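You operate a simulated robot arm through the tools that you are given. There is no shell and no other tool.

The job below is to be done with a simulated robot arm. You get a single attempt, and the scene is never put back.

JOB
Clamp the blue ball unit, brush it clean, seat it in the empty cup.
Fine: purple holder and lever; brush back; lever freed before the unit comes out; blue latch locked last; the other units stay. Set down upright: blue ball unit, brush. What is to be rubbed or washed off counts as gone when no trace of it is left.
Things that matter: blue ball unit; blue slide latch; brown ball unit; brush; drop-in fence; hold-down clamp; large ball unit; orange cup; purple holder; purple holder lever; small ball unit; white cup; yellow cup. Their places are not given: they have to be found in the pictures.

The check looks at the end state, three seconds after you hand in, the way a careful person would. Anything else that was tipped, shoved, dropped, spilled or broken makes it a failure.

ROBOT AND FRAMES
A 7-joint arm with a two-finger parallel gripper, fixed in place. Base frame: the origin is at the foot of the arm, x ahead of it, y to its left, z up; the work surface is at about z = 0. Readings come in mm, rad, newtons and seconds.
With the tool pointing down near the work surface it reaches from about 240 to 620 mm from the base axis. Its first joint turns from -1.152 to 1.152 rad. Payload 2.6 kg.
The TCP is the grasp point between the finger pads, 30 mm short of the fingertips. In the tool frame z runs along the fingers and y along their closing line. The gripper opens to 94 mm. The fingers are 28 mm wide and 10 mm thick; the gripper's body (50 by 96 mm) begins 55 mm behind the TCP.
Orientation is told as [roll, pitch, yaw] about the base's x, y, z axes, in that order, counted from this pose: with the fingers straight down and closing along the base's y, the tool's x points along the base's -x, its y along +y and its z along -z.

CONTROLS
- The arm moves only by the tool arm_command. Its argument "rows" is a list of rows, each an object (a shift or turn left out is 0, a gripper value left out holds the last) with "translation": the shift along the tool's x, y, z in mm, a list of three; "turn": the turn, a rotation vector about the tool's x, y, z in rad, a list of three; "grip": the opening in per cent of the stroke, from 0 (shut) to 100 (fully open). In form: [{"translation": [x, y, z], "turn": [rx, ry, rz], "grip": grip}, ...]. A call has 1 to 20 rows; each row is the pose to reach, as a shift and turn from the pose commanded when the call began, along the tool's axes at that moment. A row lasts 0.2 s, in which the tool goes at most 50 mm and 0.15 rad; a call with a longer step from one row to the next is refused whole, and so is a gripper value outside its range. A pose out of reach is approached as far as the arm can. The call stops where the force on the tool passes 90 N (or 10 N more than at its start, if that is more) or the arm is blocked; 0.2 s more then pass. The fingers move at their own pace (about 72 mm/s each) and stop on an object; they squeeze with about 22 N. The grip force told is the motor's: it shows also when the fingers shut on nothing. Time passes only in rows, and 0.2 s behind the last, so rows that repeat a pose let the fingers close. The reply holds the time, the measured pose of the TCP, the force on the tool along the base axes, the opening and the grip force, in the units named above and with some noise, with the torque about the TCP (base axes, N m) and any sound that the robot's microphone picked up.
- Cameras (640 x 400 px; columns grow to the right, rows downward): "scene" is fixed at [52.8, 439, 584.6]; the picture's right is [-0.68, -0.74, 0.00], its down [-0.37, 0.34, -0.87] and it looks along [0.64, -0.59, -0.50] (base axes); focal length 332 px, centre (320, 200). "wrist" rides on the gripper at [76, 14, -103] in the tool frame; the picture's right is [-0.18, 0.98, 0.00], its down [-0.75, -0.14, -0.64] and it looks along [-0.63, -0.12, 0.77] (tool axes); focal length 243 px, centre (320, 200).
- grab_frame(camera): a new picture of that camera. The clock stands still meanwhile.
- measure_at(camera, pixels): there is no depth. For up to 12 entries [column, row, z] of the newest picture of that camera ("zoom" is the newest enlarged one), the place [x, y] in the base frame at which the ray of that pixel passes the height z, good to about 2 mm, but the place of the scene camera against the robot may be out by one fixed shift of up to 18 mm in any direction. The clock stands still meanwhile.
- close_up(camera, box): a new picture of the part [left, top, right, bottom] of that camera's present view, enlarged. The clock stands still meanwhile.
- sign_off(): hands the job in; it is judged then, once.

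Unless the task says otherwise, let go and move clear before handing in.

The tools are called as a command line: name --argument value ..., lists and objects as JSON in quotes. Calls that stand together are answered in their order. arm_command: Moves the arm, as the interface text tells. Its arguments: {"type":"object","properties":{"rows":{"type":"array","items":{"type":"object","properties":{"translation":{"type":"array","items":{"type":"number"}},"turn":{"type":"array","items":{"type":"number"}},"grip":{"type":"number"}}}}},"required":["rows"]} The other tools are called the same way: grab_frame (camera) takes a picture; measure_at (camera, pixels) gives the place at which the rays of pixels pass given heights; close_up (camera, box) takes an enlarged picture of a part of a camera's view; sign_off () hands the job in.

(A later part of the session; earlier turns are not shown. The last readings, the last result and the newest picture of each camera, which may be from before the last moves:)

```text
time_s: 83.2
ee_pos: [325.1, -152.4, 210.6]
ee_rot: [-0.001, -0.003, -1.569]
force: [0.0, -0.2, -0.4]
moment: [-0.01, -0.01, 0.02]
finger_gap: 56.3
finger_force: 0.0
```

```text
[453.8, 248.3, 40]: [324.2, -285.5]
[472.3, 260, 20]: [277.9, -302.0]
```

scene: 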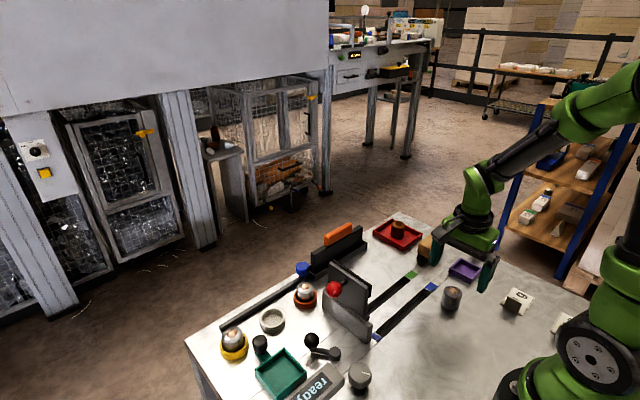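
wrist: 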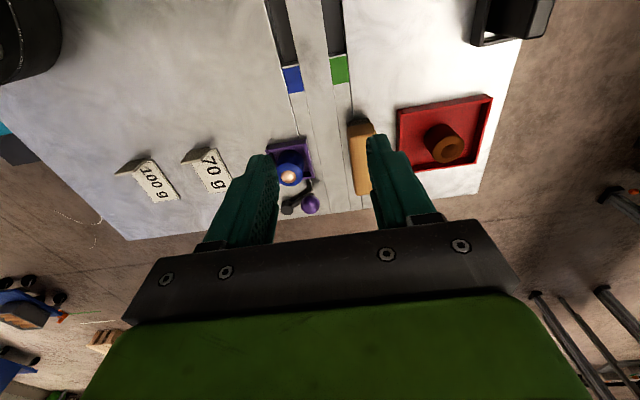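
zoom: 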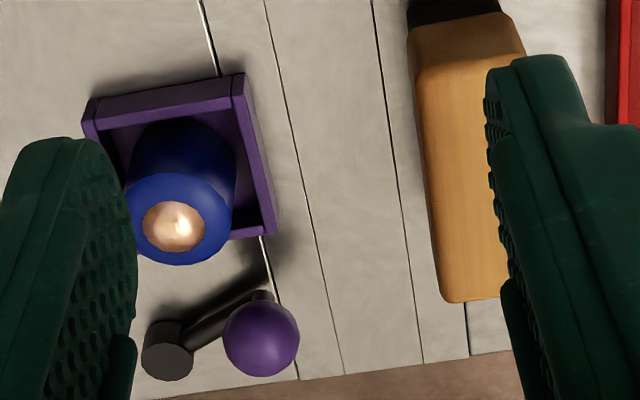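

measure_at --camera "scene" --pixels '[[473.5, 248.5, 40], [473.5, 248.5, 36], [492, 260, 20], [449.3, 267.5, 14], [470, 279, 14]]'

```text
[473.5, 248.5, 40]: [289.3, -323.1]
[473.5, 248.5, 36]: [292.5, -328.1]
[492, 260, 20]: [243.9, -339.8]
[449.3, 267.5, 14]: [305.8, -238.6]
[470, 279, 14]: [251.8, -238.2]
```

The ball is about (279.5,-312). I'll move above it, turn to yaw 21° so the fingers straddle it along its swing direction, with a 52 mm opening.

arm_command --rows '[{"translation": [-11.4, -3.3, 0], "turn": [0, 0, -0.139], "grip": 55}, {"translation": [-22.8, -6.5, 0], "turn": [0, 0, -0.278]}, {"translation": [-34.2, -9.8, 0], "turn": [0, 0, -0.416]}, {"translation": [-45.6, -13, 0], "turn": [0, 0, -0.555]}, {"translation": [-57, -16.3, 5], "turn": [0, 0, -0.694]}, {"translation": [-68.4, -19.5, 10], "turn": [0, 0, -0.833]}, {"translation": [-79.8, -22.8, 15], "turn": [0, 0, -0.972]}, {"translation": [-91.2, -26, 20], "turn": [0, 0, -1.11]}, {"translation": [-102.6, -29.3, 25], "turn": [0, 0, -1.249]}, {"translation": [-114, -32.6, 30], "turn": [0, 0, -1.388]}, {"translation": [-125.4, -35.8, 40], "turn": [0, 0, -1.527]}, {"translation": [-136.8, -39, 50], "turn": [0, 0, -1.665]}, {"translation": [-148.2, -42.3, 55], "turn": [0, 0, -1.804]}, {"translation": [-159.6, -45.6, 60], "turn": [0, 0, -1.943]}, {"translation": [-159.6, -45.6, 60], "turn": [0, 0, -1.943]}]'

grab_frame --camera "wrist"

close_up --camera "scene" --box '[420, 190, 520, 290]'

```text
time_s: 86.4
ee_pos: [279.1, -313.0, 152.5]
ee_rot: [-0.002, 0.001, 0.372]
force: [0.8, 0.5, 0.0]
moment: [-0.03, -0.02, -0.02]
finger_gap: 51.7
finger_force: 0.1
```

```text
taken
```

wrist: 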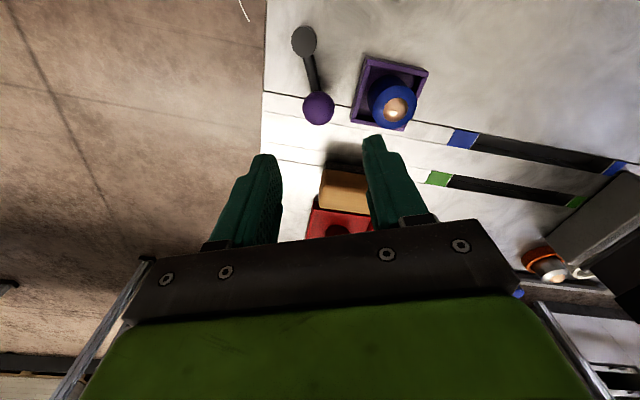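

```text
4.00 times, centred on (470, 240) of scene
```

zoom: 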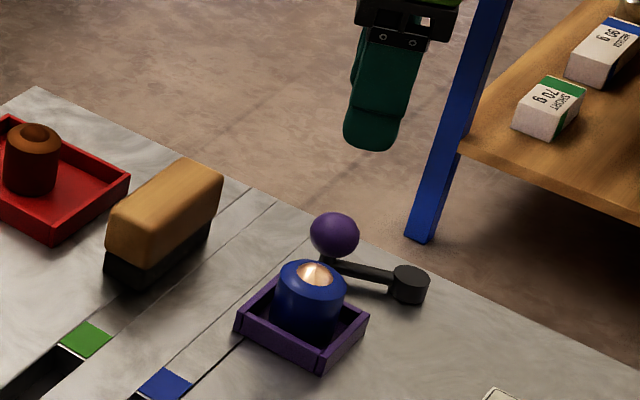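

measure_at --camera "wrist" --pixels '[[318, 107, 40], [318, 107, 36], [304, 40, 20], [392, 106, 46]]'

```text
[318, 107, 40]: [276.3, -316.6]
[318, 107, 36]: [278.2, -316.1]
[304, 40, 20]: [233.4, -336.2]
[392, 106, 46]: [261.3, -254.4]
```

The ball lies between the fingers within 3 mm of centre. I descend to z≈52 so the fingers straddle it.

arm_command --rows '[{"translation": [0, -1, 30]}, {"translation": [0, -1, 65]}, {"translation": [0, -1, 90]}, {"translation": [0, -1, 99]}, {"translation": [0, -1, 99]}]'

close_up --camera "scene" --box '[420, 200, 520, 290]'

grab_frame --camera "wrist"

```text
time_s: 87.6
ee_pos: [280.4, -311.7, 54.6]
ee_rot: [-0.001, 0.001, 0.372]
force: [0.4, -0.8, -0.3]
moment: [-0.01, 0.0, -0.03]
finger_gap: 51.7
finger_force: 0.1
```

```text
4.44 times, centred on (470, 245) of scene
```

zoom: 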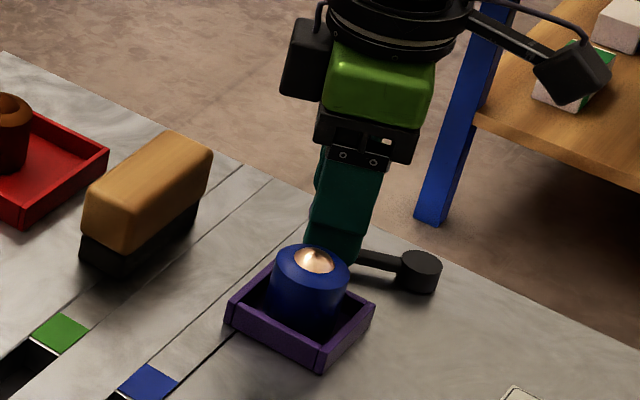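

```text
taken
```

wrist: 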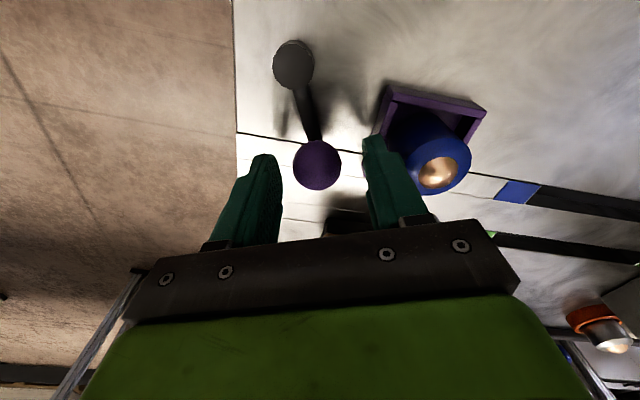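

The fingers straddle the lever ball with clearance to the unit. I close to a loose cage (34 mm) and swing the lever back along its arc to where it started.

arm_command --rows '[{"translation": [0, 0, 0], "grip": 36}, {"translation": [0, 0, 0], "grip": 36}, {"translation": [0.24, -5.2, 0], "turn": [0, 0, 0.105]}, {"translation": [1.03, -10.31, 0], "turn": [0, 0, 0.21]}, {"translation": [2.32, -15.31, 0], "turn": [0, 0, 0.315]}, {"translation": [4.14, -20.15, 0], "turn": [0, 0, 0.42]}, {"translation": [6.46, -24.78, 0], "turn": [0, 0, 0.525]}, {"translation": [9.25, -29.13, 0], "turn": [0, 0, 0.63]}, {"translation": [12.47, -33.18, 0], "turn": [0, 0, 0.735]}, {"translation": [16.1, -36.86, 0], "turn": [0, 0, 0.84]}, {"translation": [16.1, -36.86, 0], "turn": [0, 0, 0.84]}]'

close_up --camera "scene" --box '[420, 200, 520, 290]'

grab_frame --camera "wrist"

```text
time_s: 90.0
ee_pos: [278.6, -353.0, 52.6]
ee_rot: [-0.002, -0.001, -0.469]
force: [1.2, 0.6, 0.8]
moment: [0.03, -0.04, -0.03]
finger_gap: 34.6
finger_force: 1.4
```

```text
4.44 times, centred on (470, 245) of scene
```

zoom: 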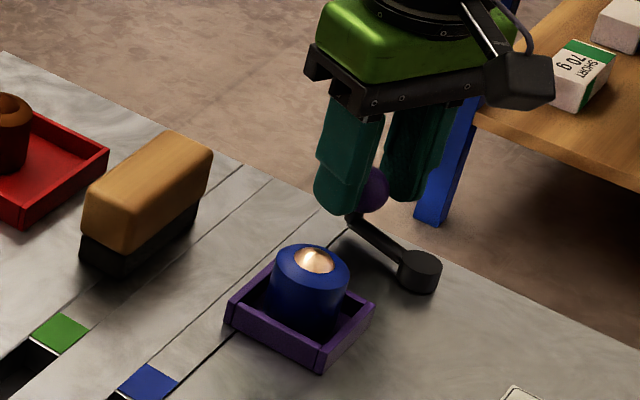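

```text
taken
```

wrist: 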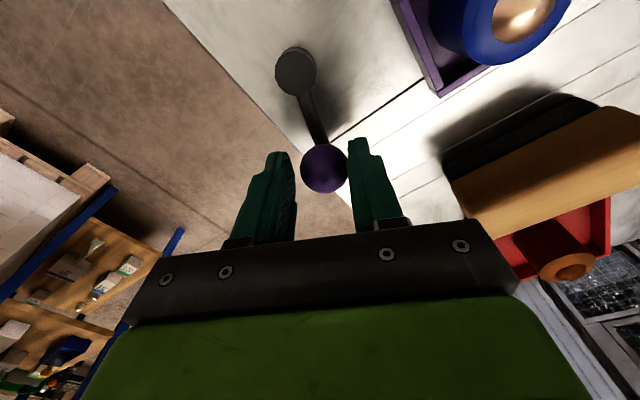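

The lever is back near its starting angle with about 1 N. I nudge a little further to see whether it meets its free end stop.

arm_command --rows '[{"translation": [0.1, -2, 0], "turn": [0, 0, 0.04]}, {"translation": [0.2, -4, 0], "turn": [0, 0, 0.08]}, {"translation": [0.2, -4, 0], "turn": [0, 0, 0.08]}]'

```text
time_s: 90.8
ee_pos: [276.4, -355.6, 53.5]
ee_rot: [-0.001, -0.002, -0.549]
force: [1.4, 0.8, -0.5]
moment: [0.06, -0.02, -0.01]
finger_gap: 34.9
finger_force: 0.3
```

arm_command --rows '[{"translation": [0.1, -2, 0], "turn": [0, 0, 0.04]}, {"translation": [0.2, -4, 0], "turn": [0, 0, 0.08]}, {"translation": [0.2, -4, 0], "turn": [0, 0, 0.08]}]'

close_up --camera "scene" --box '[460, 225, 510, 275]'

```text
time_s: 91.6
ee_pos: [275.1, -357.8, 52.3]
ee_rot: [-0.001, -0.002, -0.629]
force: [1.9, 8.4, 0.3]
moment: [0.18, -0.04, 0.08]
finger_gap: 38.6
finger_force: 3.8
```

```text
8.00 times, centred on (485, 250) of scene
```

zoom: 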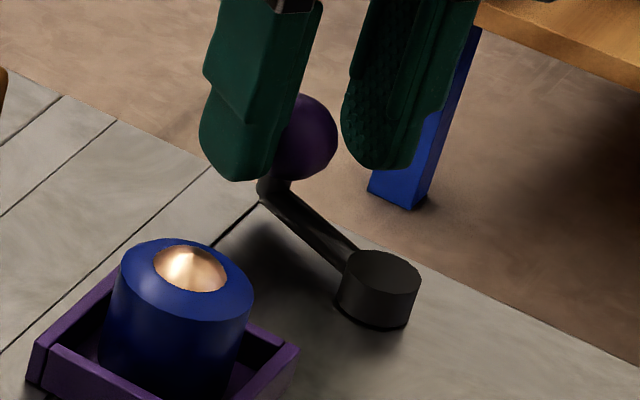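

The lever hit its free-end stop (8 N, fingers pushed slightly open), at the same place as in the first pictures. I release it, rise, and move back over the unit at yaw -90°.

arm_command --rows '[{"translation": [0, 2, 0], "grip": 60}, {"translation": [0, 2, 0], "grip": 60}, {"translation": [0, 2, -20], "grip": 60}, {"translation": [0, 2, -60], "grip": 60}, {"translation": [0, 2, -100], "grip": 60}, {"translation": [13.5, 16, -110], "turn": [0, 0, 0.118], "grip": 100}, {"translation": [27, 32, -115], "turn": [0, 0, 0.236]}, {"translation": [40.5, 48, -120], "turn": [0, 0, 0.353]}, {"translation": [54, 65, -120], "turn": [0, 0, 0.471]}, {"translation": [67, 81, -120], "turn": [0, 0, 0.589]}, {"translation": [80.5, 97, -120], "turn": [0, 0, 0.707]}, {"translation": [94, 113, -120], "turn": [0, 0, 0.824]}, {"translation": [107.7, 129.4, -120], "turn": [0, 0, 0.942]}, {"translation": [107.7, 129.4, -120], "turn": [0, 0, 0.942]}]'

grab_frame --camera "wrist"

close_up --camera "scene" --box '[420, 200, 520, 290]'

```text
time_s: 94.6
ee_pos: [263.8, -189.3, 175.2]
ee_rot: [0.001, -0.003, -1.57]
force: [-0.8, 0.1, -0.6]
moment: [-0.03, 0.0, -0.01]
finger_gap: 94.0
finger_force: 0.1
```

```text
taken
```

wrist: 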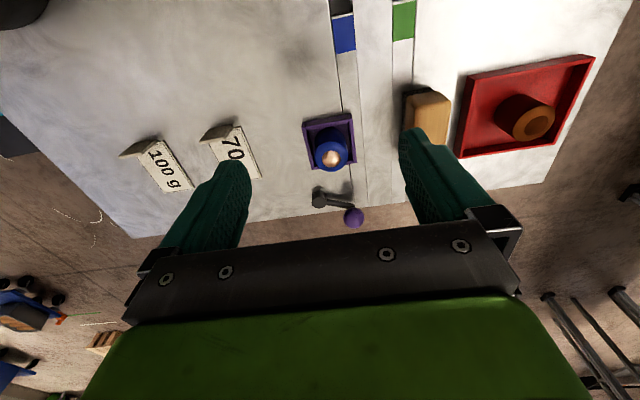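

```text
4.44 times, centred on (470, 245) of scene
```

zoom: 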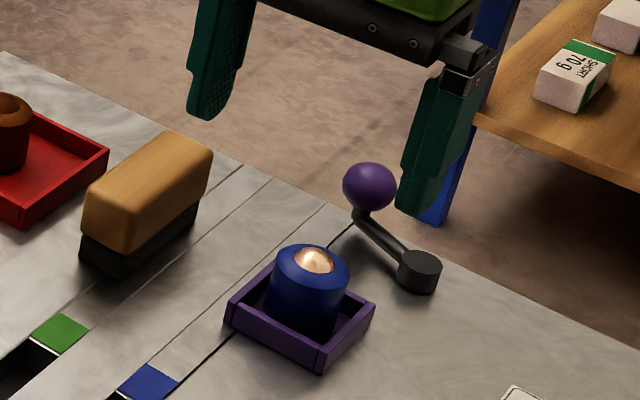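

The lever stands in its free position. I zoom on the unit for cleanliness and measure its place.

close_up --camera "wrist" --box '[295, 105, 365, 180]'

measure_at --camera "wrist" --pixels '[[331, 155, 44], [314, 148, 44], [350, 148, 44], [331, 155, 48]]'

```text
5.33 times, centred on (330, 142) of wrist
```

zoom: 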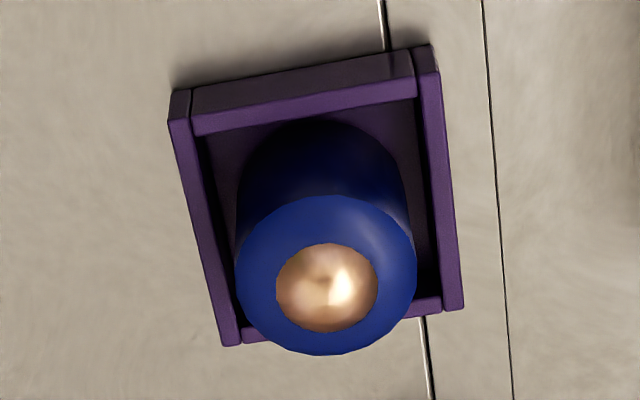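

```text
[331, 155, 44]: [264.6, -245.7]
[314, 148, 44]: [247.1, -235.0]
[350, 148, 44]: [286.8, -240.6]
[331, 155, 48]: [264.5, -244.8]
```

The unit is clean on this side too, centred at about (264.7,-250). I go over it, descend to z≈54 (fingertips above the tray walls), grip and lift.

arm_command --rows '[{"translation": [-30, 0.5, 20]}, {"translation": [-60.7, 0.9, 50]}, {"translation": [-60.7, 0.9, 85]}, {"translation": [-60.7, 0.9, 110]}, {"translation": [-60.7, 0.9, 121]}, {"translation": [-60.7, 0.9, 121]}, {"translation": [-60.7, 0.9, 121], "grip": 0}, {"translation": [-60.7, 0.9, 121], "grip": 0}, {"translation": [-60.7, 0.9, 121], "grip": 0}, {"translation": [-60.7, 0.9, 121], "grip": 0}, {"translation": [-60.7, 0.9, 121], "grip": 0}]'

```text
time_s: 97.0
ee_pos: [263.4, -250.8, 52.5]
ee_rot: [0.0, -0.002, -1.571]
force: [-0.4, 0.4, -0.7]
moment: [-0.01, 0.01, -0.01]
finger_gap: 36.7
finger_force: 21.9
```

The unit is gripped at 36.7 mm. I lift it a little first and look.

arm_command --rows '[{"translation": [0, 0, -3]}, {"translation": [0, 0, -10]}, {"translation": [0, 0, -20]}, {"translation": [0, 0, -20]}]'

close_up --camera "scene" --box '[420, 200, 520, 290]'

```text
time_s: 98.0
ee_pos: [264.3, -250.3, 71.9]
ee_rot: [0.001, -0.001, -1.571]
force: [-0.2, 0.0, -0.6]
moment: [0.02, 0.01, 0.0]
finger_gap: 37.2
finger_force: 22.4
```

```text
4.44 times, centred on (470, 245) of scene
```

zoom: 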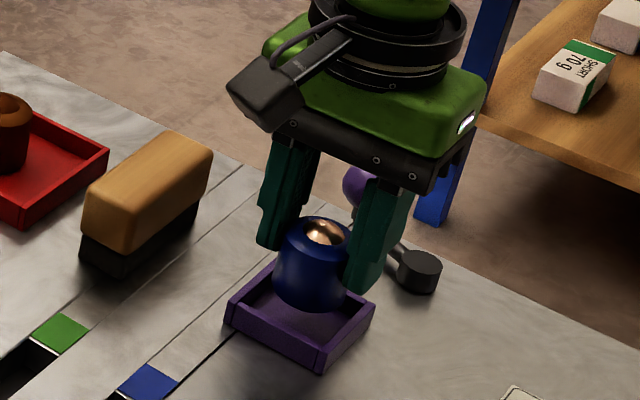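

The unit came out freely and hangs straight. I raise it, swing across to the left side high above everything, and turn to yaw 0.

arm_command --rows '[{"translation": [0, 0, -40]}, {"translation": [0, 0, -80]}, {"translation": [0, 0, -120]}, {"translation": [0, 0, -160]}, {"translation": [31, 11, -178], "turn": [0, 0, -0.112]}, {"translation": [63, 22, -178], "turn": [0, 0, -0.224]}, {"translation": [94, 33, -178], "turn": [0, 0, -0.337]}, {"translation": [126, 45, -178], "turn": [0, 0, -0.449]}, {"translation": [157, 56, -178], "turn": [0, 0, -0.561]}, {"translation": [189, 67, -178], "turn": [0, 0, -0.673]}, {"translation": [220, 78, -178], "turn": [0, 0, -0.785]}, {"translation": [251, 89, -178], "turn": [0, 0, -0.898]}, {"translation": [283, 100, -178], "turn": [0, 0, -1.01]}, {"translation": [314, 111, -178], "turn": [0, 0, -1.122]}, {"translation": [346, 123, -178], "turn": [0, 0, -1.234]}, {"translation": [377, 134, -178], "turn": [0, 0, -1.346]}, {"translation": [409, 145, -178], "turn": [0, 0, -1.459]}, {"translation": [440, 156, -178], "turn": [0, 0, -1.571]}, {"translation": [440, 156, -178], "turn": [0, 0, -1.571]}]'

grab_frame --camera "wrist"

close_up --camera "wrist" --box '[240, 40, 420, 180]'

```text
time_s: 102.0
ee_pos: [418.3, 190.4, 251.3]
ee_rot: [-0.002, -0.001, 0.003]
force: [0.5, -0.1, -1.4]
moment: [0.01, 0.01, -0.01]
finger_gap: 37.2
finger_force: 21.4
```

```text
taken
```

wrist: 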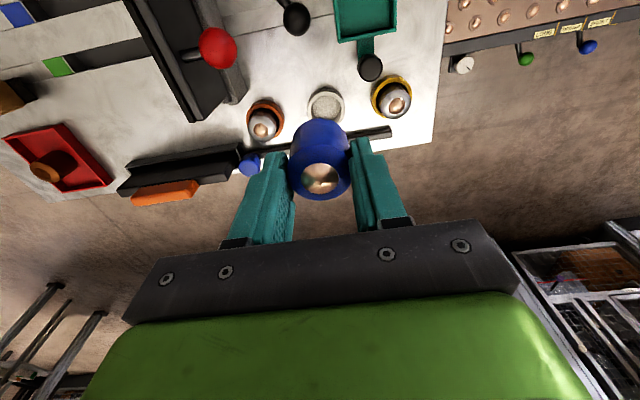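

```text
2.86 times, centred on (330, 110) of wrist
```

zoom: 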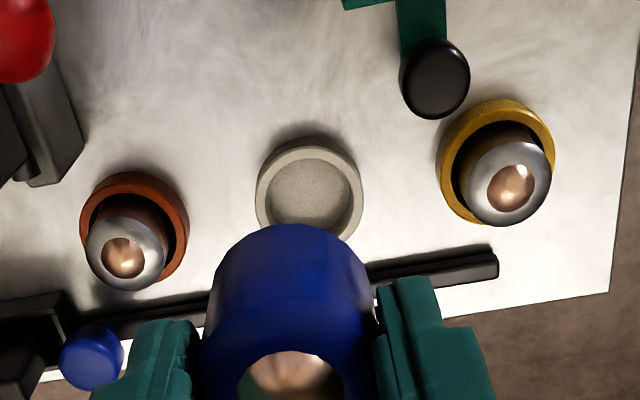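

The white cup (325,105) has inner width about 40 mm against the unit's 37 mm, so I need precise centring. I move so the camera looks almost straight down on the cup.

arm_command --rows '[{"translation": [-35, 0, 0]}, {"translation": [-70, 0, 0]}, {"translation": [-97, 0, 0]}, {"translation": [-97, 0, 0]}, {"translation": [-97, 0, 0]}]'

grab_frame --camera "wrist"

close_up --camera "wrist" --box '[270, 0, 370, 80]'

```text
time_s: 103.2
ee_pos: [516.7, 187.8, 251.9]
ee_rot: [-0.004, 0.0, 0.002]
force: [0.1, -0.3, -0.8]
moment: [0.01, -0.01, 0.01]
finger_gap: 37.0
finger_force: 21.9
```

```text
taken
```

wrist: 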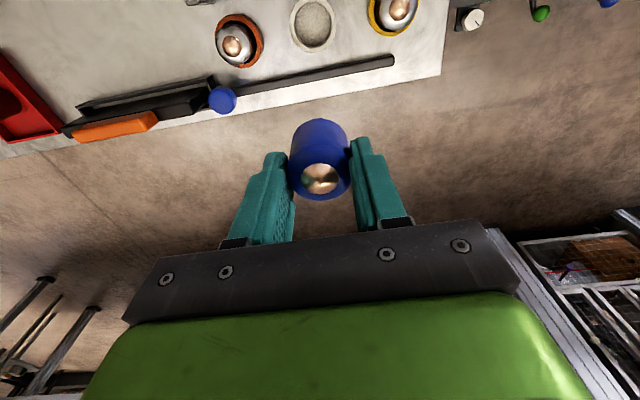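

```text
5.00 times, centred on (320, 40) of wrist
```

zoom: 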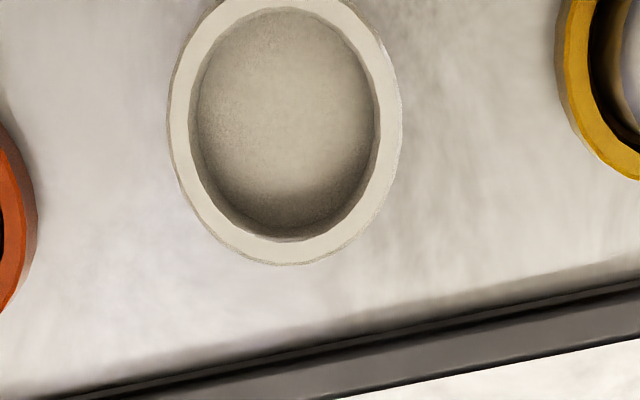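

measure_at --camera "wrist" --pixels '[[294.4, 22.4, 18], [332, 22.4, 18], [314, 48, 18], [312.6, 1.6, 18], [314, 53, 18], [289.6, 22, 18], [336.4, 22, 18], [294.4, 22.4, 12], [332, 22.4, 12], [314, 48, 12], [312.6, 1.6, 12]]'

close_up --camera "scene" --box '[250, 295, 300, 345]'

```text
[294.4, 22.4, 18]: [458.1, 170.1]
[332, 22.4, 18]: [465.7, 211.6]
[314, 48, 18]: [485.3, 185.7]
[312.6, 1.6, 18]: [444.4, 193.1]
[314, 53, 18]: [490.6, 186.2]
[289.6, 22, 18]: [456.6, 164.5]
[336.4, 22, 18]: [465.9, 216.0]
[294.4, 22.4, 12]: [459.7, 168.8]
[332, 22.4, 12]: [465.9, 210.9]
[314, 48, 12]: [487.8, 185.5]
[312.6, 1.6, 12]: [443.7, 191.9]
```

```text
8.00 times, centred on (275, 320) of scene
```

zoom: 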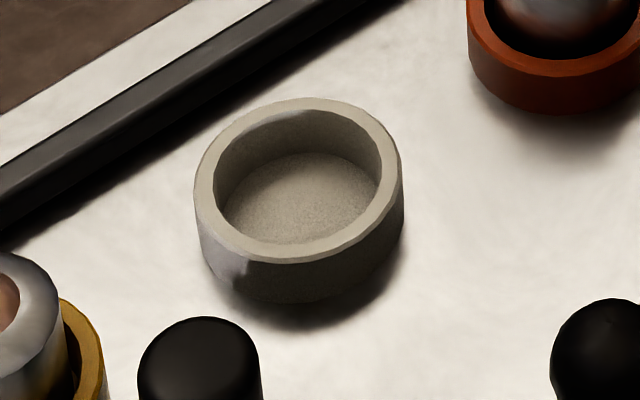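

The cup centre computes to (464.9,190) with inner diameter about 41.5 mm and a rim about 12 mm high. I move the unit to hang above it.

arm_command --rows '[{"translation": [25, 1, 25]}, {"translation": [51.8, 2, 50]}, {"translation": [51.8, 2, 90]}, {"translation": [51.8, 2, 130]}, {"translation": [51.8, 2, 155]}, {"translation": [51.8, 2, 155]}, {"translation": [51.8, 2, 155]}]'

grab_frame --camera "scene"

close_up --camera "scene" --box '[240, 260, 320, 340]'

grab_frame --camera "wrist"

```text
time_s: 104.8
ee_pos: [466.5, 192.0, 95.9]
ee_rot: [0.0, -0.001, 0.002]
force: [-0.4, -0.2, -1.2]
moment: [-0.01, 0.0, -0.01]
finger_gap: 37.0
finger_force: 22.2
```

```text
taken
```

scene: 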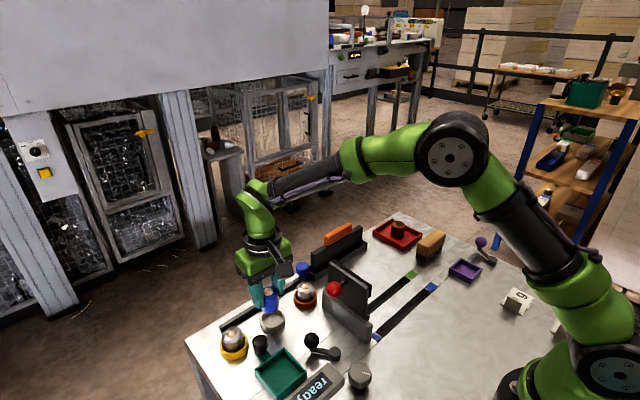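

```text
5.00 times, centred on (280, 300) of scene
```

zoom: 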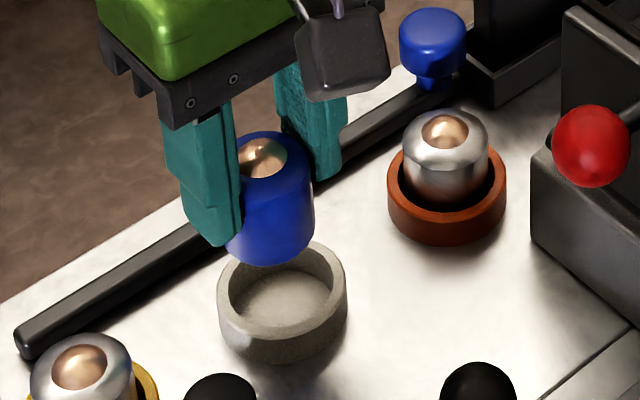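

```text
taken
```

wrist: 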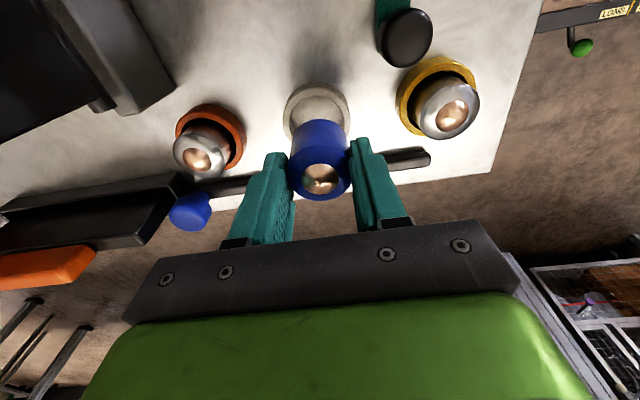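

The unit hangs nearly over the cup. I lower to just above the rim and compare edges closely.

arm_command --rows '[{"translation": [1, -1, 10]}, {"translation": [1, -1, 20]}, {"translation": [1, -1, 27]}, {"translation": [1, -1, 27]}]'

close_up --camera "scene" --box '[250, 285, 300, 335]'

grab_frame --camera "wrist"

close_up --camera "wrist" --box '[270, 60, 370, 210]'

```text
time_s: 105.8
ee_pos: [464.6, 190.5, 67.2]
ee_rot: [-0.004, 0.001, 0.002]
force: [0.5, 0.2, -1.8]
moment: [-0.02, 0.01, -0.01]
finger_gap: 37.3
finger_force: 21.9
```

```text
8.00 times, centred on (275, 310) of scene
```

zoom: 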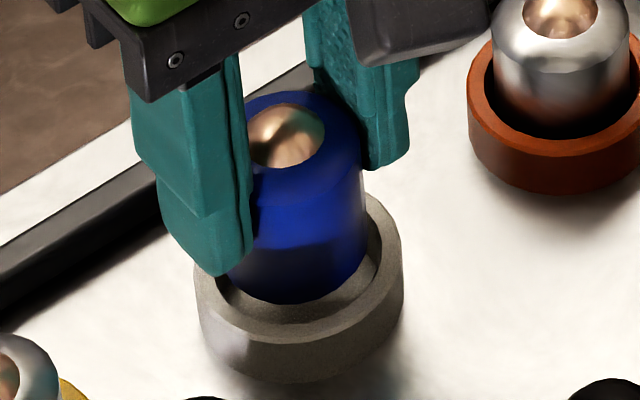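

```text
taken
```

wrist: 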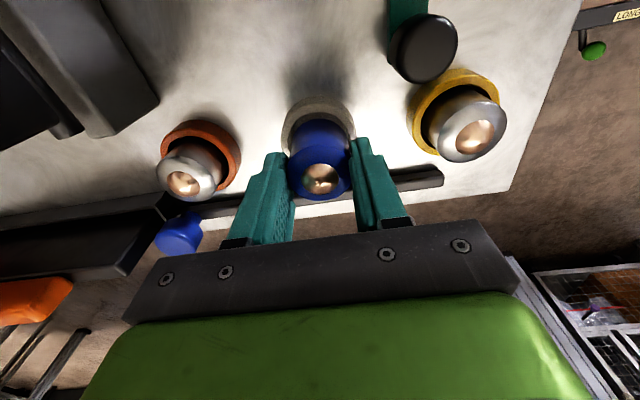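

```text
2.67 times, centred on (320, 135) of wrist
```

zoom: 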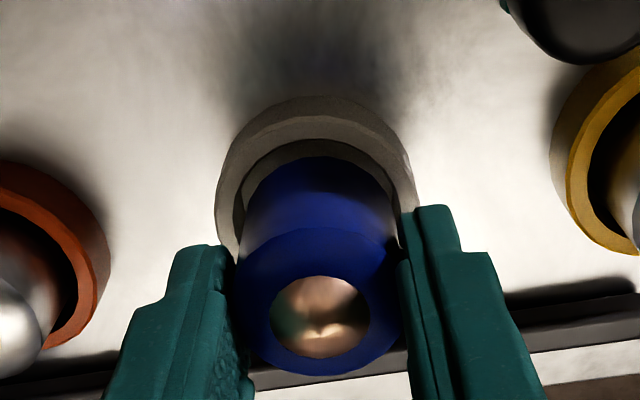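

measure_at --camera "wrist" --pixels '[[318, 95.7, 0], [318, 104, 12], [318.5, 112.5, 12], [319.3, 118.9, 17], [319.3, 118.9, 19], [281, 131, 12], [356, 131, 12]]'

close_up --camera "wrist" --box '[290, 85, 350, 140]'

```text
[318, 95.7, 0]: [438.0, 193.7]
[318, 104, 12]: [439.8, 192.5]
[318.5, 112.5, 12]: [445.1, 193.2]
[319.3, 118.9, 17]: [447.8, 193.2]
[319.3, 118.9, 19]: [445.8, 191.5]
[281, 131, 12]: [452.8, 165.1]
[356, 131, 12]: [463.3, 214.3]
```

```text
7.27 times, centred on (320, 112) of wrist
```

zoom: 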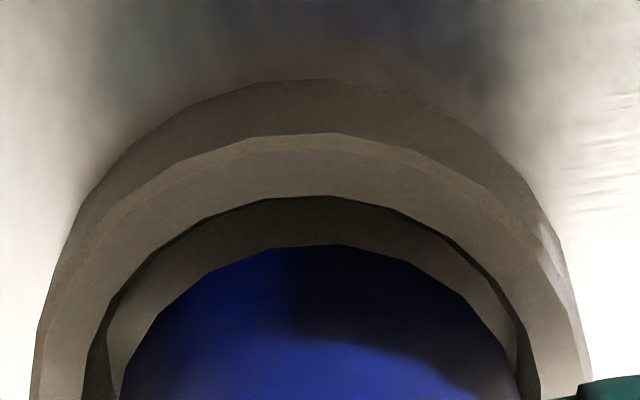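

The arcs are concentric within about 1 mm (rim inner edge row 111.6, unit edge row 118.2). I lower in small steps and watch the force.

arm_command --rows '[{"translation": [0, 0, 3]}, {"translation": [0, 0, 6]}, {"translation": [0, 0, 8]}, {"translation": [0, 0, 8]}]'

```text
time_s: 106.8
ee_pos: [464.4, 190.2, 58.3]
ee_rot: [-0.002, -0.001, 0.002]
force: [0.9, -0.3, -1.3]
moment: [-0.01, 0.04, -0.02]
finger_gap: 37.1
finger_force: 21.9
```

No contact at z 58, so the unit bottom is inside the rim. I continue slowly.

arm_command --rows '[{"translation": [0, 0, 1.5]}, {"translation": [0, 0, 3]}, {"translation": [0, 0, 3]}]'

close_up --camera "scene" --box '[250, 285, 300, 335]'

```text
time_s: 107.6
ee_pos: [463.9, 189.4, 55.9]
ee_rot: [-0.003, -0.001, 0.0]
force: [0.1, -0.3, -1.0]
moment: [-0.01, 0.01, 0.0]
finger_gap: 36.9
finger_force: 21.7
```

```text
8.00 times, centred on (275, 310) of scene
```

zoom: 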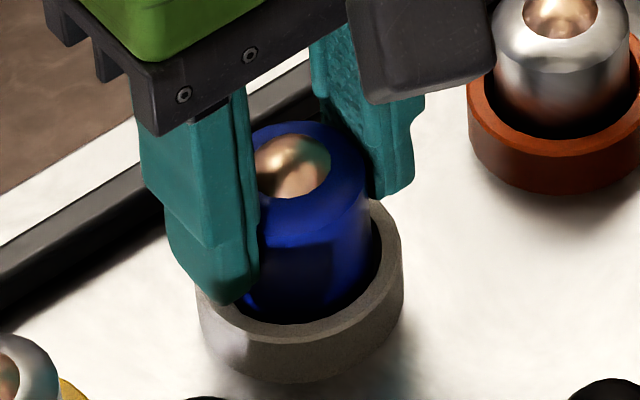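

arm_command --rows '[{"translation": [0, 0, 1.5]}, {"translation": [0, 0, 3]}, {"translation": [0, 0, 3]}]'

```text
time_s: 108.4
ee_pos: [465.1, 190.0, 53.8]
ee_rot: [-0.002, 0.001, 0.002]
force: [-0.1, 0.1, -1.0]
moment: [-0.02, -0.03, 0.01]
finger_gap: 37.1
finger_force: 22.0
```

The unit is going in with no contact force yet (z≈53.8). I step down further.

arm_command --rows '[{"translation": [0, 0, 1]}, {"translation": [0, 0, 2]}, {"translation": [0, 0, 2]}]'

```text
time_s: 109.2
ee_pos: [463.5, 189.7, 51.0]
ee_rot: [-0.003, -0.001, 0.001]
force: [-1.1, 0.0, -2.1]
moment: [-0.01, 0.0, -0.02]
finger_gap: 36.9
finger_force: 22.3
```

arm_command --rows '[{"translation": [0, 0, 1]}, {"translation": [0, 0, 2]}, {"translation": [0, 0, 2]}]'

```text
time_s: 110.0
ee_pos: [463.8, 190.7, 50.4]
ee_rot: [-0.001, -0.001, 0.003]
force: [0.2, -0.7, -2.0]
moment: [0.04, 0.03, -0.02]
finger_gap: 37.0
finger_force: 21.8
```

arm_command --rows '[{"translation": [0, 0, 1]}, {"translation": [0, 0, 2]}, {"translation": [0, 0, 2]}]'

close_up --camera "scene" --box '[250, 285, 300, 335]'

```text
time_s: 110.8
ee_pos: [465.5, 188.9, 49.3]
ee_rot: [-0.001, -0.002, -0.001]
force: [-2.3, 0.2, 7.4]
moment: [0.08, 0.07, 0.0]
finger_gap: 37.0
finger_force: 21.9
```

```text
8.00 times, centred on (275, 310) of scene
```

zoom: 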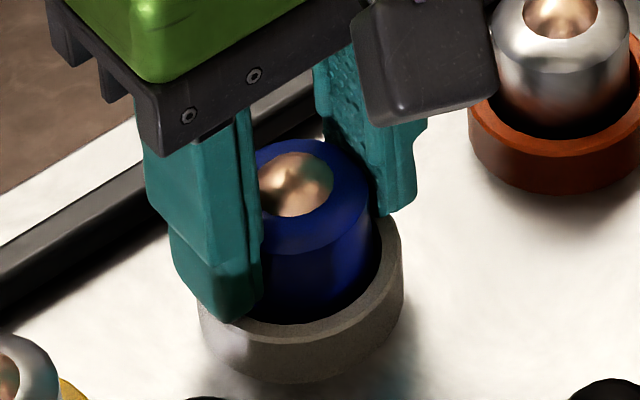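

Contact at 7.4 N with the unit bottom near table level, so it's seated. I open moderately and rise straight up.

arm_command --rows '[{"translation": [0, 0, -0.5], "grip": 60}, {"translation": [0, 0, -0.5], "grip": 60}, {"translation": [0, 0, -0.5], "grip": 60}, {"translation": [0, 0, -20], "grip": 60}, {"translation": [0, 0, -60], "grip": 60}, {"translation": [15, 0, -100], "grip": 60}, {"translation": [50, 0, -130], "grip": 60}, {"translation": [90, 0, -150], "grip": 60}, {"translation": [120, 0, -180], "grip": 60}, {"translation": [120, 0, -180], "grip": 60}]'

grab_frame --camera "wrist"

close_up --camera "scene" --box '[220, 250, 340, 360]'

close_up --camera "wrist" --box '[240, 100, 400, 220]'

```text
time_s: 113.0
ee_pos: [344.9, 187.4, 228.1]
ee_rot: [-0.004, -0.001, 0.001]
force: [-0.2, 0.6, 0.7]
moment: [0.0, -0.01, -0.01]
finger_gap: 56.2
finger_force: 0.0
```

```text
taken
```

wrist: 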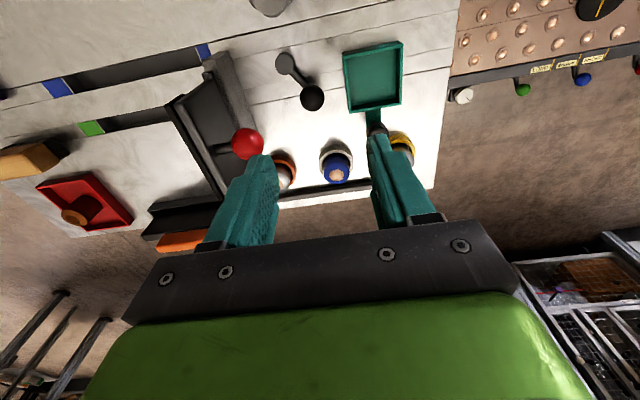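

```text
3.64 times, centred on (280, 305) of scene
```

zoom: 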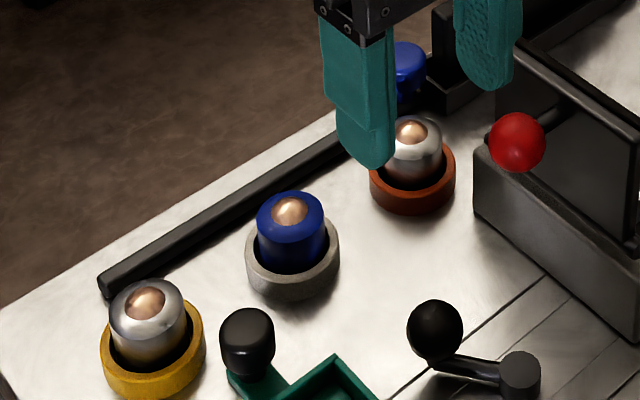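

```text
3.33 times, centred on (320, 160) of wrist
```

zoom: 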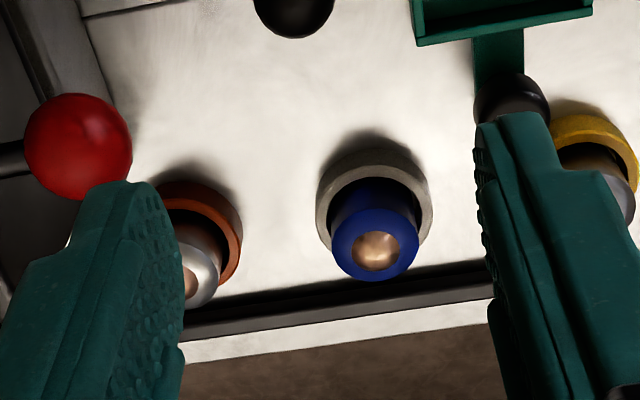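

The blue unit is seated upright in the white cup with the neighbours untouched. Next is the latch; I turn to yaw -90° over the rail to look at the knob and its surroundings.

arm_command --rows '[{"translation": [-13, 1, 2], "turn": [0, 0, 0.131], "grip": 60}, {"translation": [-26, 2, 5], "turn": [0, 0, 0.262]}, {"translation": [-39, 3, 7], "turn": [0, 0, 0.393]}, {"translation": [-52, 4, 9], "turn": [0, 0, 0.524]}, {"translation": [-65, 5, 12], "turn": [0, 0, 0.654]}, {"translation": [-78, 6, 14], "turn": [0, 0, 0.785]}, {"translation": [-91, 7, 16], "turn": [0, 0, 0.916]}, {"translation": [-104, 8, 19], "turn": [0, 0, 1.047]}, {"translation": [-117, 9, 21], "turn": [0, 0, 1.178]}, {"translation": [-130, 10, 23], "turn": [0, 0, 1.309]}, {"translation": [-143, 11, 26], "turn": [0, 0, 1.44]}, {"translation": [-155, 12.6, 28], "turn": [0, 0, 1.571]}, {"translation": [-155, 12.6, 28], "turn": [0, 0, 1.571]}]'

grab_frame --camera "wrist"

close_up --camera "wrist" --box '[250, 110, 410, 230]'

close_up --camera "scene" --box '[280, 240, 380, 330]'

```text
time_s: 115.8
ee_pos: [500.3, 203.4, 200.5]
ee_rot: [0.0, -0.002, -1.573]
force: [-0.7, 0.4, 0.0]
moment: [-0.02, 0.03, 0.02]
finger_gap: 56.3
finger_force: 0.0
```

```text
taken
```

wrist: 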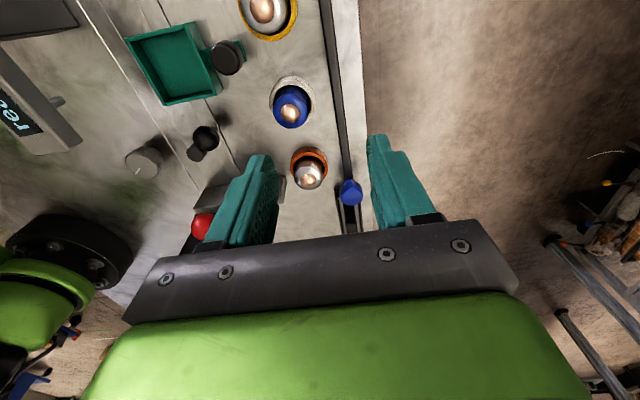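

```text
3.33 times, centred on (330, 170) of wrist
```

zoom: 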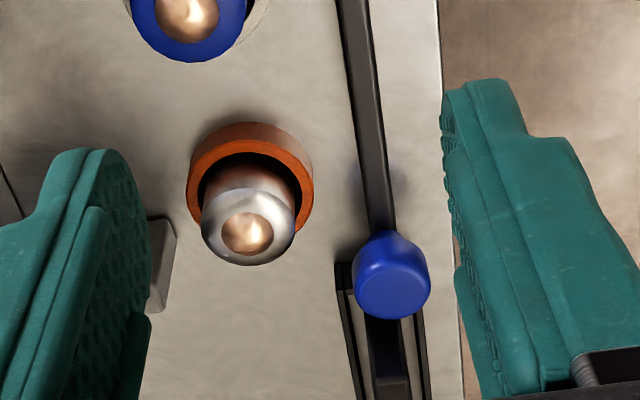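

```text
4.44 times, centred on (330, 285) of scene
```

zoom: 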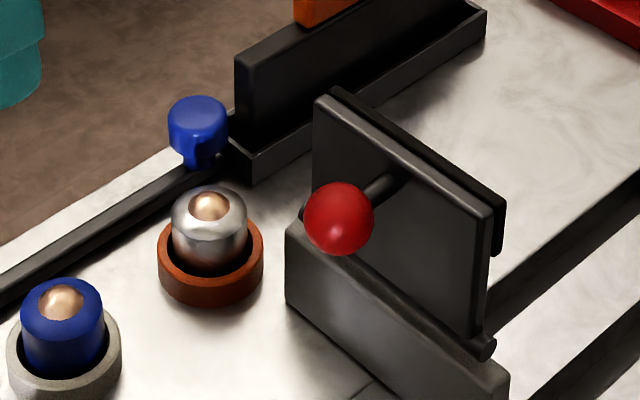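

measure_at --camera "wrist" --pixels '[[351.3, 193, 30], [351.3, 193, 40], [351.3, 193, 50], [340, 193, 40], [363, 193, 40], [344, 170, 10], [338, 110, 10], [336.7, 189.2, 15], [334, 2, 8]]'

measure_at --camera "scene" --pixels '[[303, 266.5, 30], [303, 266.5, 40], [303, 266.5, 50], [328, 263.5, 80], [328, 263.5, 100], [329, 331, 60], [303.5, 279, 10]]'

```text
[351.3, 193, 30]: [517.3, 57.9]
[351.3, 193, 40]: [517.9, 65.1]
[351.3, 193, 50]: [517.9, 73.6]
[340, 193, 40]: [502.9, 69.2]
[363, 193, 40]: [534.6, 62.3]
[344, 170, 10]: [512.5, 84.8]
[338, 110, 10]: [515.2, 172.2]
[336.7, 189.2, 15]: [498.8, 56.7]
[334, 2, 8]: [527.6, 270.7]
```

```text
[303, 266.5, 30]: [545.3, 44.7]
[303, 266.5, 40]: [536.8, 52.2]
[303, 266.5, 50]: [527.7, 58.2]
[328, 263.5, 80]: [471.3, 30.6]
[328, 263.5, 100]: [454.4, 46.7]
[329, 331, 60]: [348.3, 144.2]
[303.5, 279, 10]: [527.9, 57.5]
```

The knob is about 32 mm wide, centred near (517.5,63) at z≈31–47, with the trough end right beside it and lower. I move above it with the fingers closing along x.

arm_command --rows '[{"translation": [-35, 4, 5]}, {"translation": [-70, 8, 15]}, {"translation": [-105, 13, 30]}, {"translation": [-140.4, 17.2, 50]}, {"translation": [-140.4, 17.2, 80]}, {"translation": [-140.4, 17.2, 90]}, {"translation": [-140.4, 17.2, 90]}]'

grab_frame --camera "wrist"

close_up --camera "wrist" --box '[250, 80, 390, 220]'

close_up --camera "scene" --box '[260, 210, 360, 310]'

```text
time_s: 117.4
ee_pos: [516.3, 62.7, 108.3]
ee_rot: [0.001, -0.002, -1.57]
force: [1.0, 0.1, 0.8]
moment: [0.02, 0.0, -0.01]
finger_gap: 56.5
finger_force: 0.0
```

```text
taken
```

wrist: 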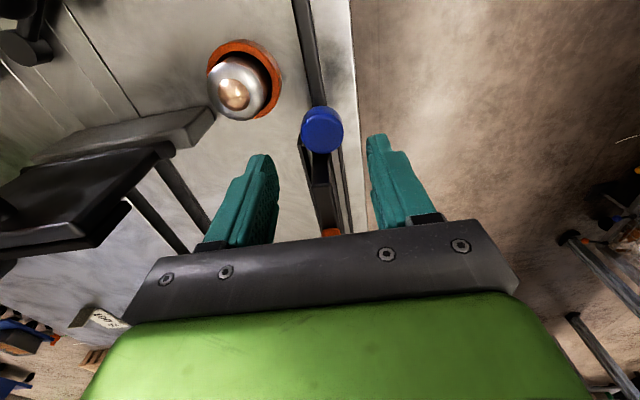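

```text
2.86 times, centred on (320, 150) of wrist
```

zoom: 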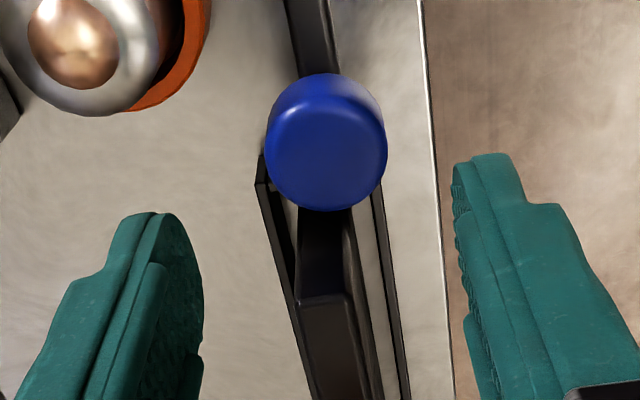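

```text
4.00 times, centred on (310, 260) of scene
```

zoom: 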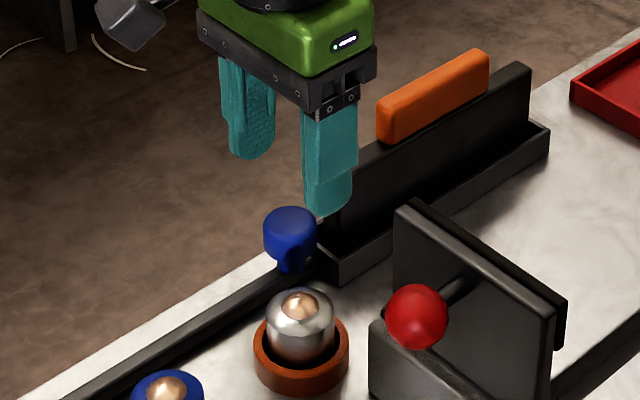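

measure_at --camera "wrist" --pixels '[[322.1, 132, 47], [322.1, 132, 40], [301, 128, 47], [343.5, 128, 47], [298.5, 138, 15], [349, 140, 15], [325, 153, 50], [342, 153, 15]]'

```text
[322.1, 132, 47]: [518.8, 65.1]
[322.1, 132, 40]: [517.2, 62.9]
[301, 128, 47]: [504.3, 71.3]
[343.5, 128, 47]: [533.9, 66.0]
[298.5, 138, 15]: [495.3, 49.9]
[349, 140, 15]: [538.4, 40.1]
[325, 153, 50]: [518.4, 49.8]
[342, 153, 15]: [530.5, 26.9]
```

The knob centre is (518.8,66), width 30, and the trough ends at y≈48. I descend with the fingers shifted to y=70 so they clear the trough, then close on the knob.

arm_command --rows '[{"translation": [7.3, 2.5, 10]}, {"translation": [7.3, 2.5, 30]}, {"translation": [7.3, 2.5, 45]}, {"translation": [7.3, 2.5, 54]}, {"translation": [7.3, 2.5, 54]}, {"translation": [7.3, 2.5, 54], "grip": 20}, {"translation": [7.3, 2.5, 54], "grip": 20}, {"translation": [7.3, 2.5, 54], "grip": 20}]'

close_up --camera "scene" --box '[260, 220, 360, 310]'

```text
time_s: 119.2
ee_pos: [518.0, 69.8, 55.9]
ee_rot: [-0.002, -0.001, -1.572]
force: [-21.5, 0.0, 6.5]
moment: [-0.25, 0.25, -0.27]
finger_gap: 31.5
finger_force: 44.8
```

```text
4.44 times, centred on (310, 265) of scene
```

zoom: 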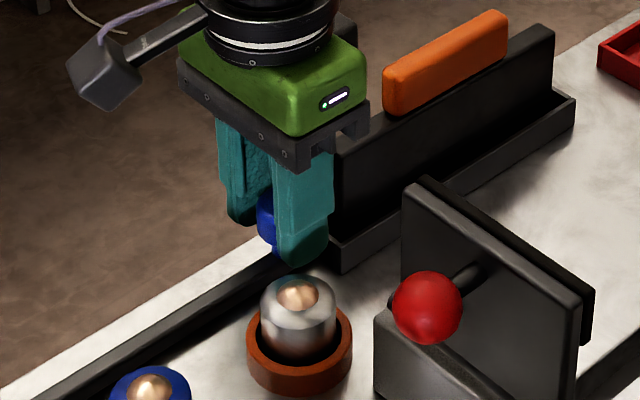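

The knob is gripped (31.5 mm), but a -21 N side force shows I'm a few mm too far in +x. I ease in -x.

arm_command --rows '[{"translation": [0, -1.5, 0]}, {"translation": [0, -3, 0]}, {"translation": [0, -3, 0]}]'

```text
time_s: 120.0
ee_pos: [518.6, 68.6, 55.3]
ee_rot: [0.007, -0.004, -1.565]
force: [24.1, 1.3, -32.3]
moment: [0.21, -0.16, 0.17]
finger_gap: 31.3
finger_force: 44.8
```

arm_command --rows '[{"translation": [0, 1.4, 0]}, {"translation": [0, 1.4, 0]}]'

```text
time_s: 120.6
ee_pos: [518.3, 69.1, 55.9]
ee_rot: [0.001, -0.007, -1.568]
force: [17.9, 0.6, -27.5]
moment: [-0.43, -0.19, 0.26]
finger_gap: 31.5
finger_force: 45.2
```

The residual forces stay, so I open briefly to relax and close again centred.

arm_command --rows '[{"translation": [0, 0, 0], "grip": 50}, {"translation": [0, 0, 0], "grip": 50}, {"translation": [0, 0, 0], "grip": 50}]'

close_up --camera "scene" --box '[260, 220, 360, 310]'

grab_frame --camera "wrist"

```text
time_s: 121.4
ee_pos: [518.0, 69.4, 56.5]
ee_rot: [0.002, -0.003, -1.571]
force: [-0.3, -0.7, 0.4]
moment: [0.0, 0.02, -0.01]
finger_gap: 47.1
finger_force: 0.0
```

```text
4.44 times, centred on (310, 265) of scene
```

zoom: 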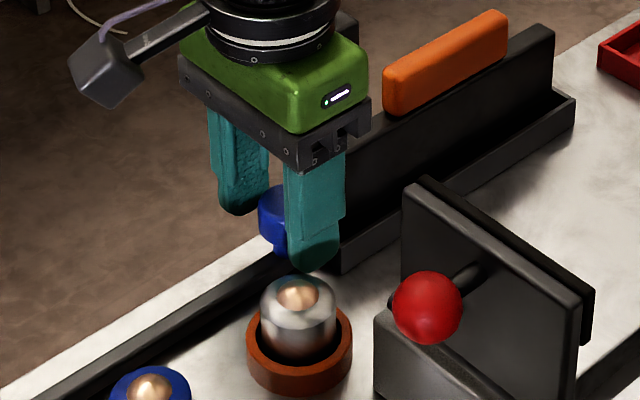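

```text
taken
```

wrist: 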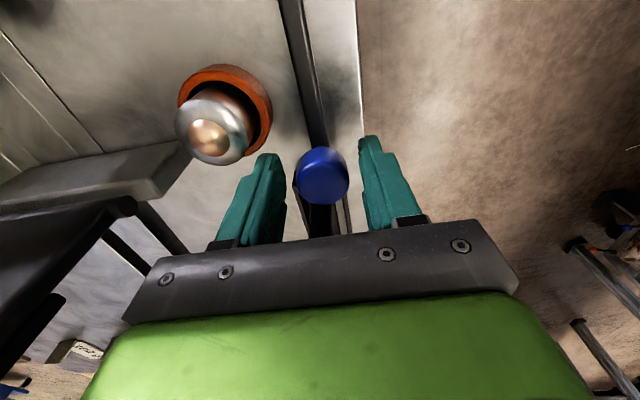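

Forces are zero with the knob centred between the fingers. I close gently again.

arm_command --rows '[{"translation": [0, 0, 0], "grip": 33}, {"translation": [0, 0, 0], "grip": 33}, {"translation": [0, 0, 0], "grip": 33}]'

```text
time_s: 122.2
ee_pos: [517.3, 69.7, 55.6]
ee_rot: [0.003, -0.002, -1.569]
force: [1.7, -0.5, 1.5]
moment: [0.01, -0.02, 0.03]
finger_gap: 32.0
finger_force: 1.2
```

arm_command --rows '[{"translation": [0, 0, 0], "grip": 10}, {"translation": [0, 0, 0], "grip": 10}]'

```text
time_s: 122.8
ee_pos: [517.3, 68.7, 56.9]
ee_rot: [0.002, -0.001, -1.569]
force: [3.3, 1.3, 0.7]
moment: [0.0, 0.0, 0.02]
finger_gap: 31.4
finger_force: 45.1
```

Now it's gripped evenly with small side force. I slide toward +y by 10 mm and read the force.

arm_command --rows '[{"translation": [3, 0, 0]}, {"translation": [6, 0, 0]}, {"translation": [10, 0, 0]}, {"translation": [10, 0, 0]}]'

close_up --camera "scene" --box '[260, 220, 360, 310]'

```text
time_s: 123.8
ee_pos: [518.5, 78.4, 57.7]
ee_rot: [0.002, -0.005, -1.57]
force: [4.0, 0.0, 2.9]
moment: [-0.28, -0.07, 0.08]
finger_gap: 31.6
finger_force: 45.0
```

```text
4.44 times, centred on (310, 265) of scene
```

zoom: 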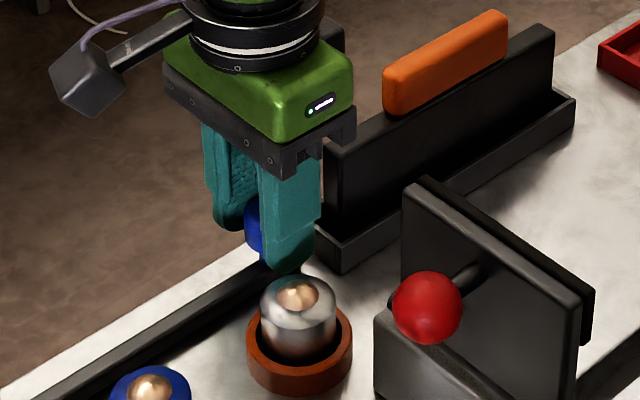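

The knob slides with the gripper at little force. I continue along the rail in stages.

arm_command --rows '[{"translation": [10, 0, 0]}, {"translation": [20, 0, 0]}, {"translation": [30, 0, 0]}, {"translation": [40, 0, 0]}, {"translation": [40, 0, 0]}]'

close_up --camera "scene" --box '[230, 220, 350, 320]'

```text
time_s: 125.0
ee_pos: [518.1, 108.7, 54.5]
ee_rot: [-0.002, -0.017, -1.581]
force: [-10.6, -36.4, 0.4]
moment: [-0.29, 0.1, -0.03]
finger_gap: 31.5
finger_force: 45.3
```

```text
4.00 times, centred on (290, 270) of scene
```

zoom: 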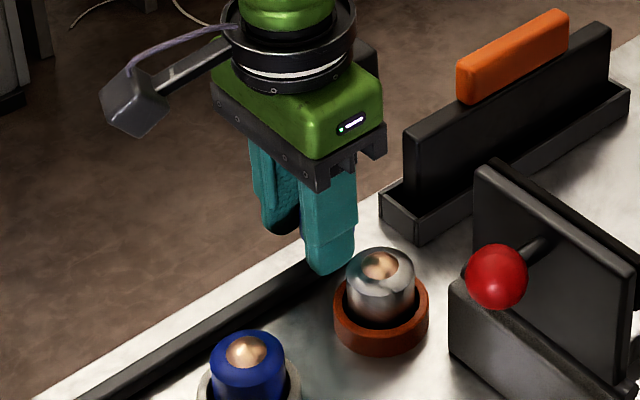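

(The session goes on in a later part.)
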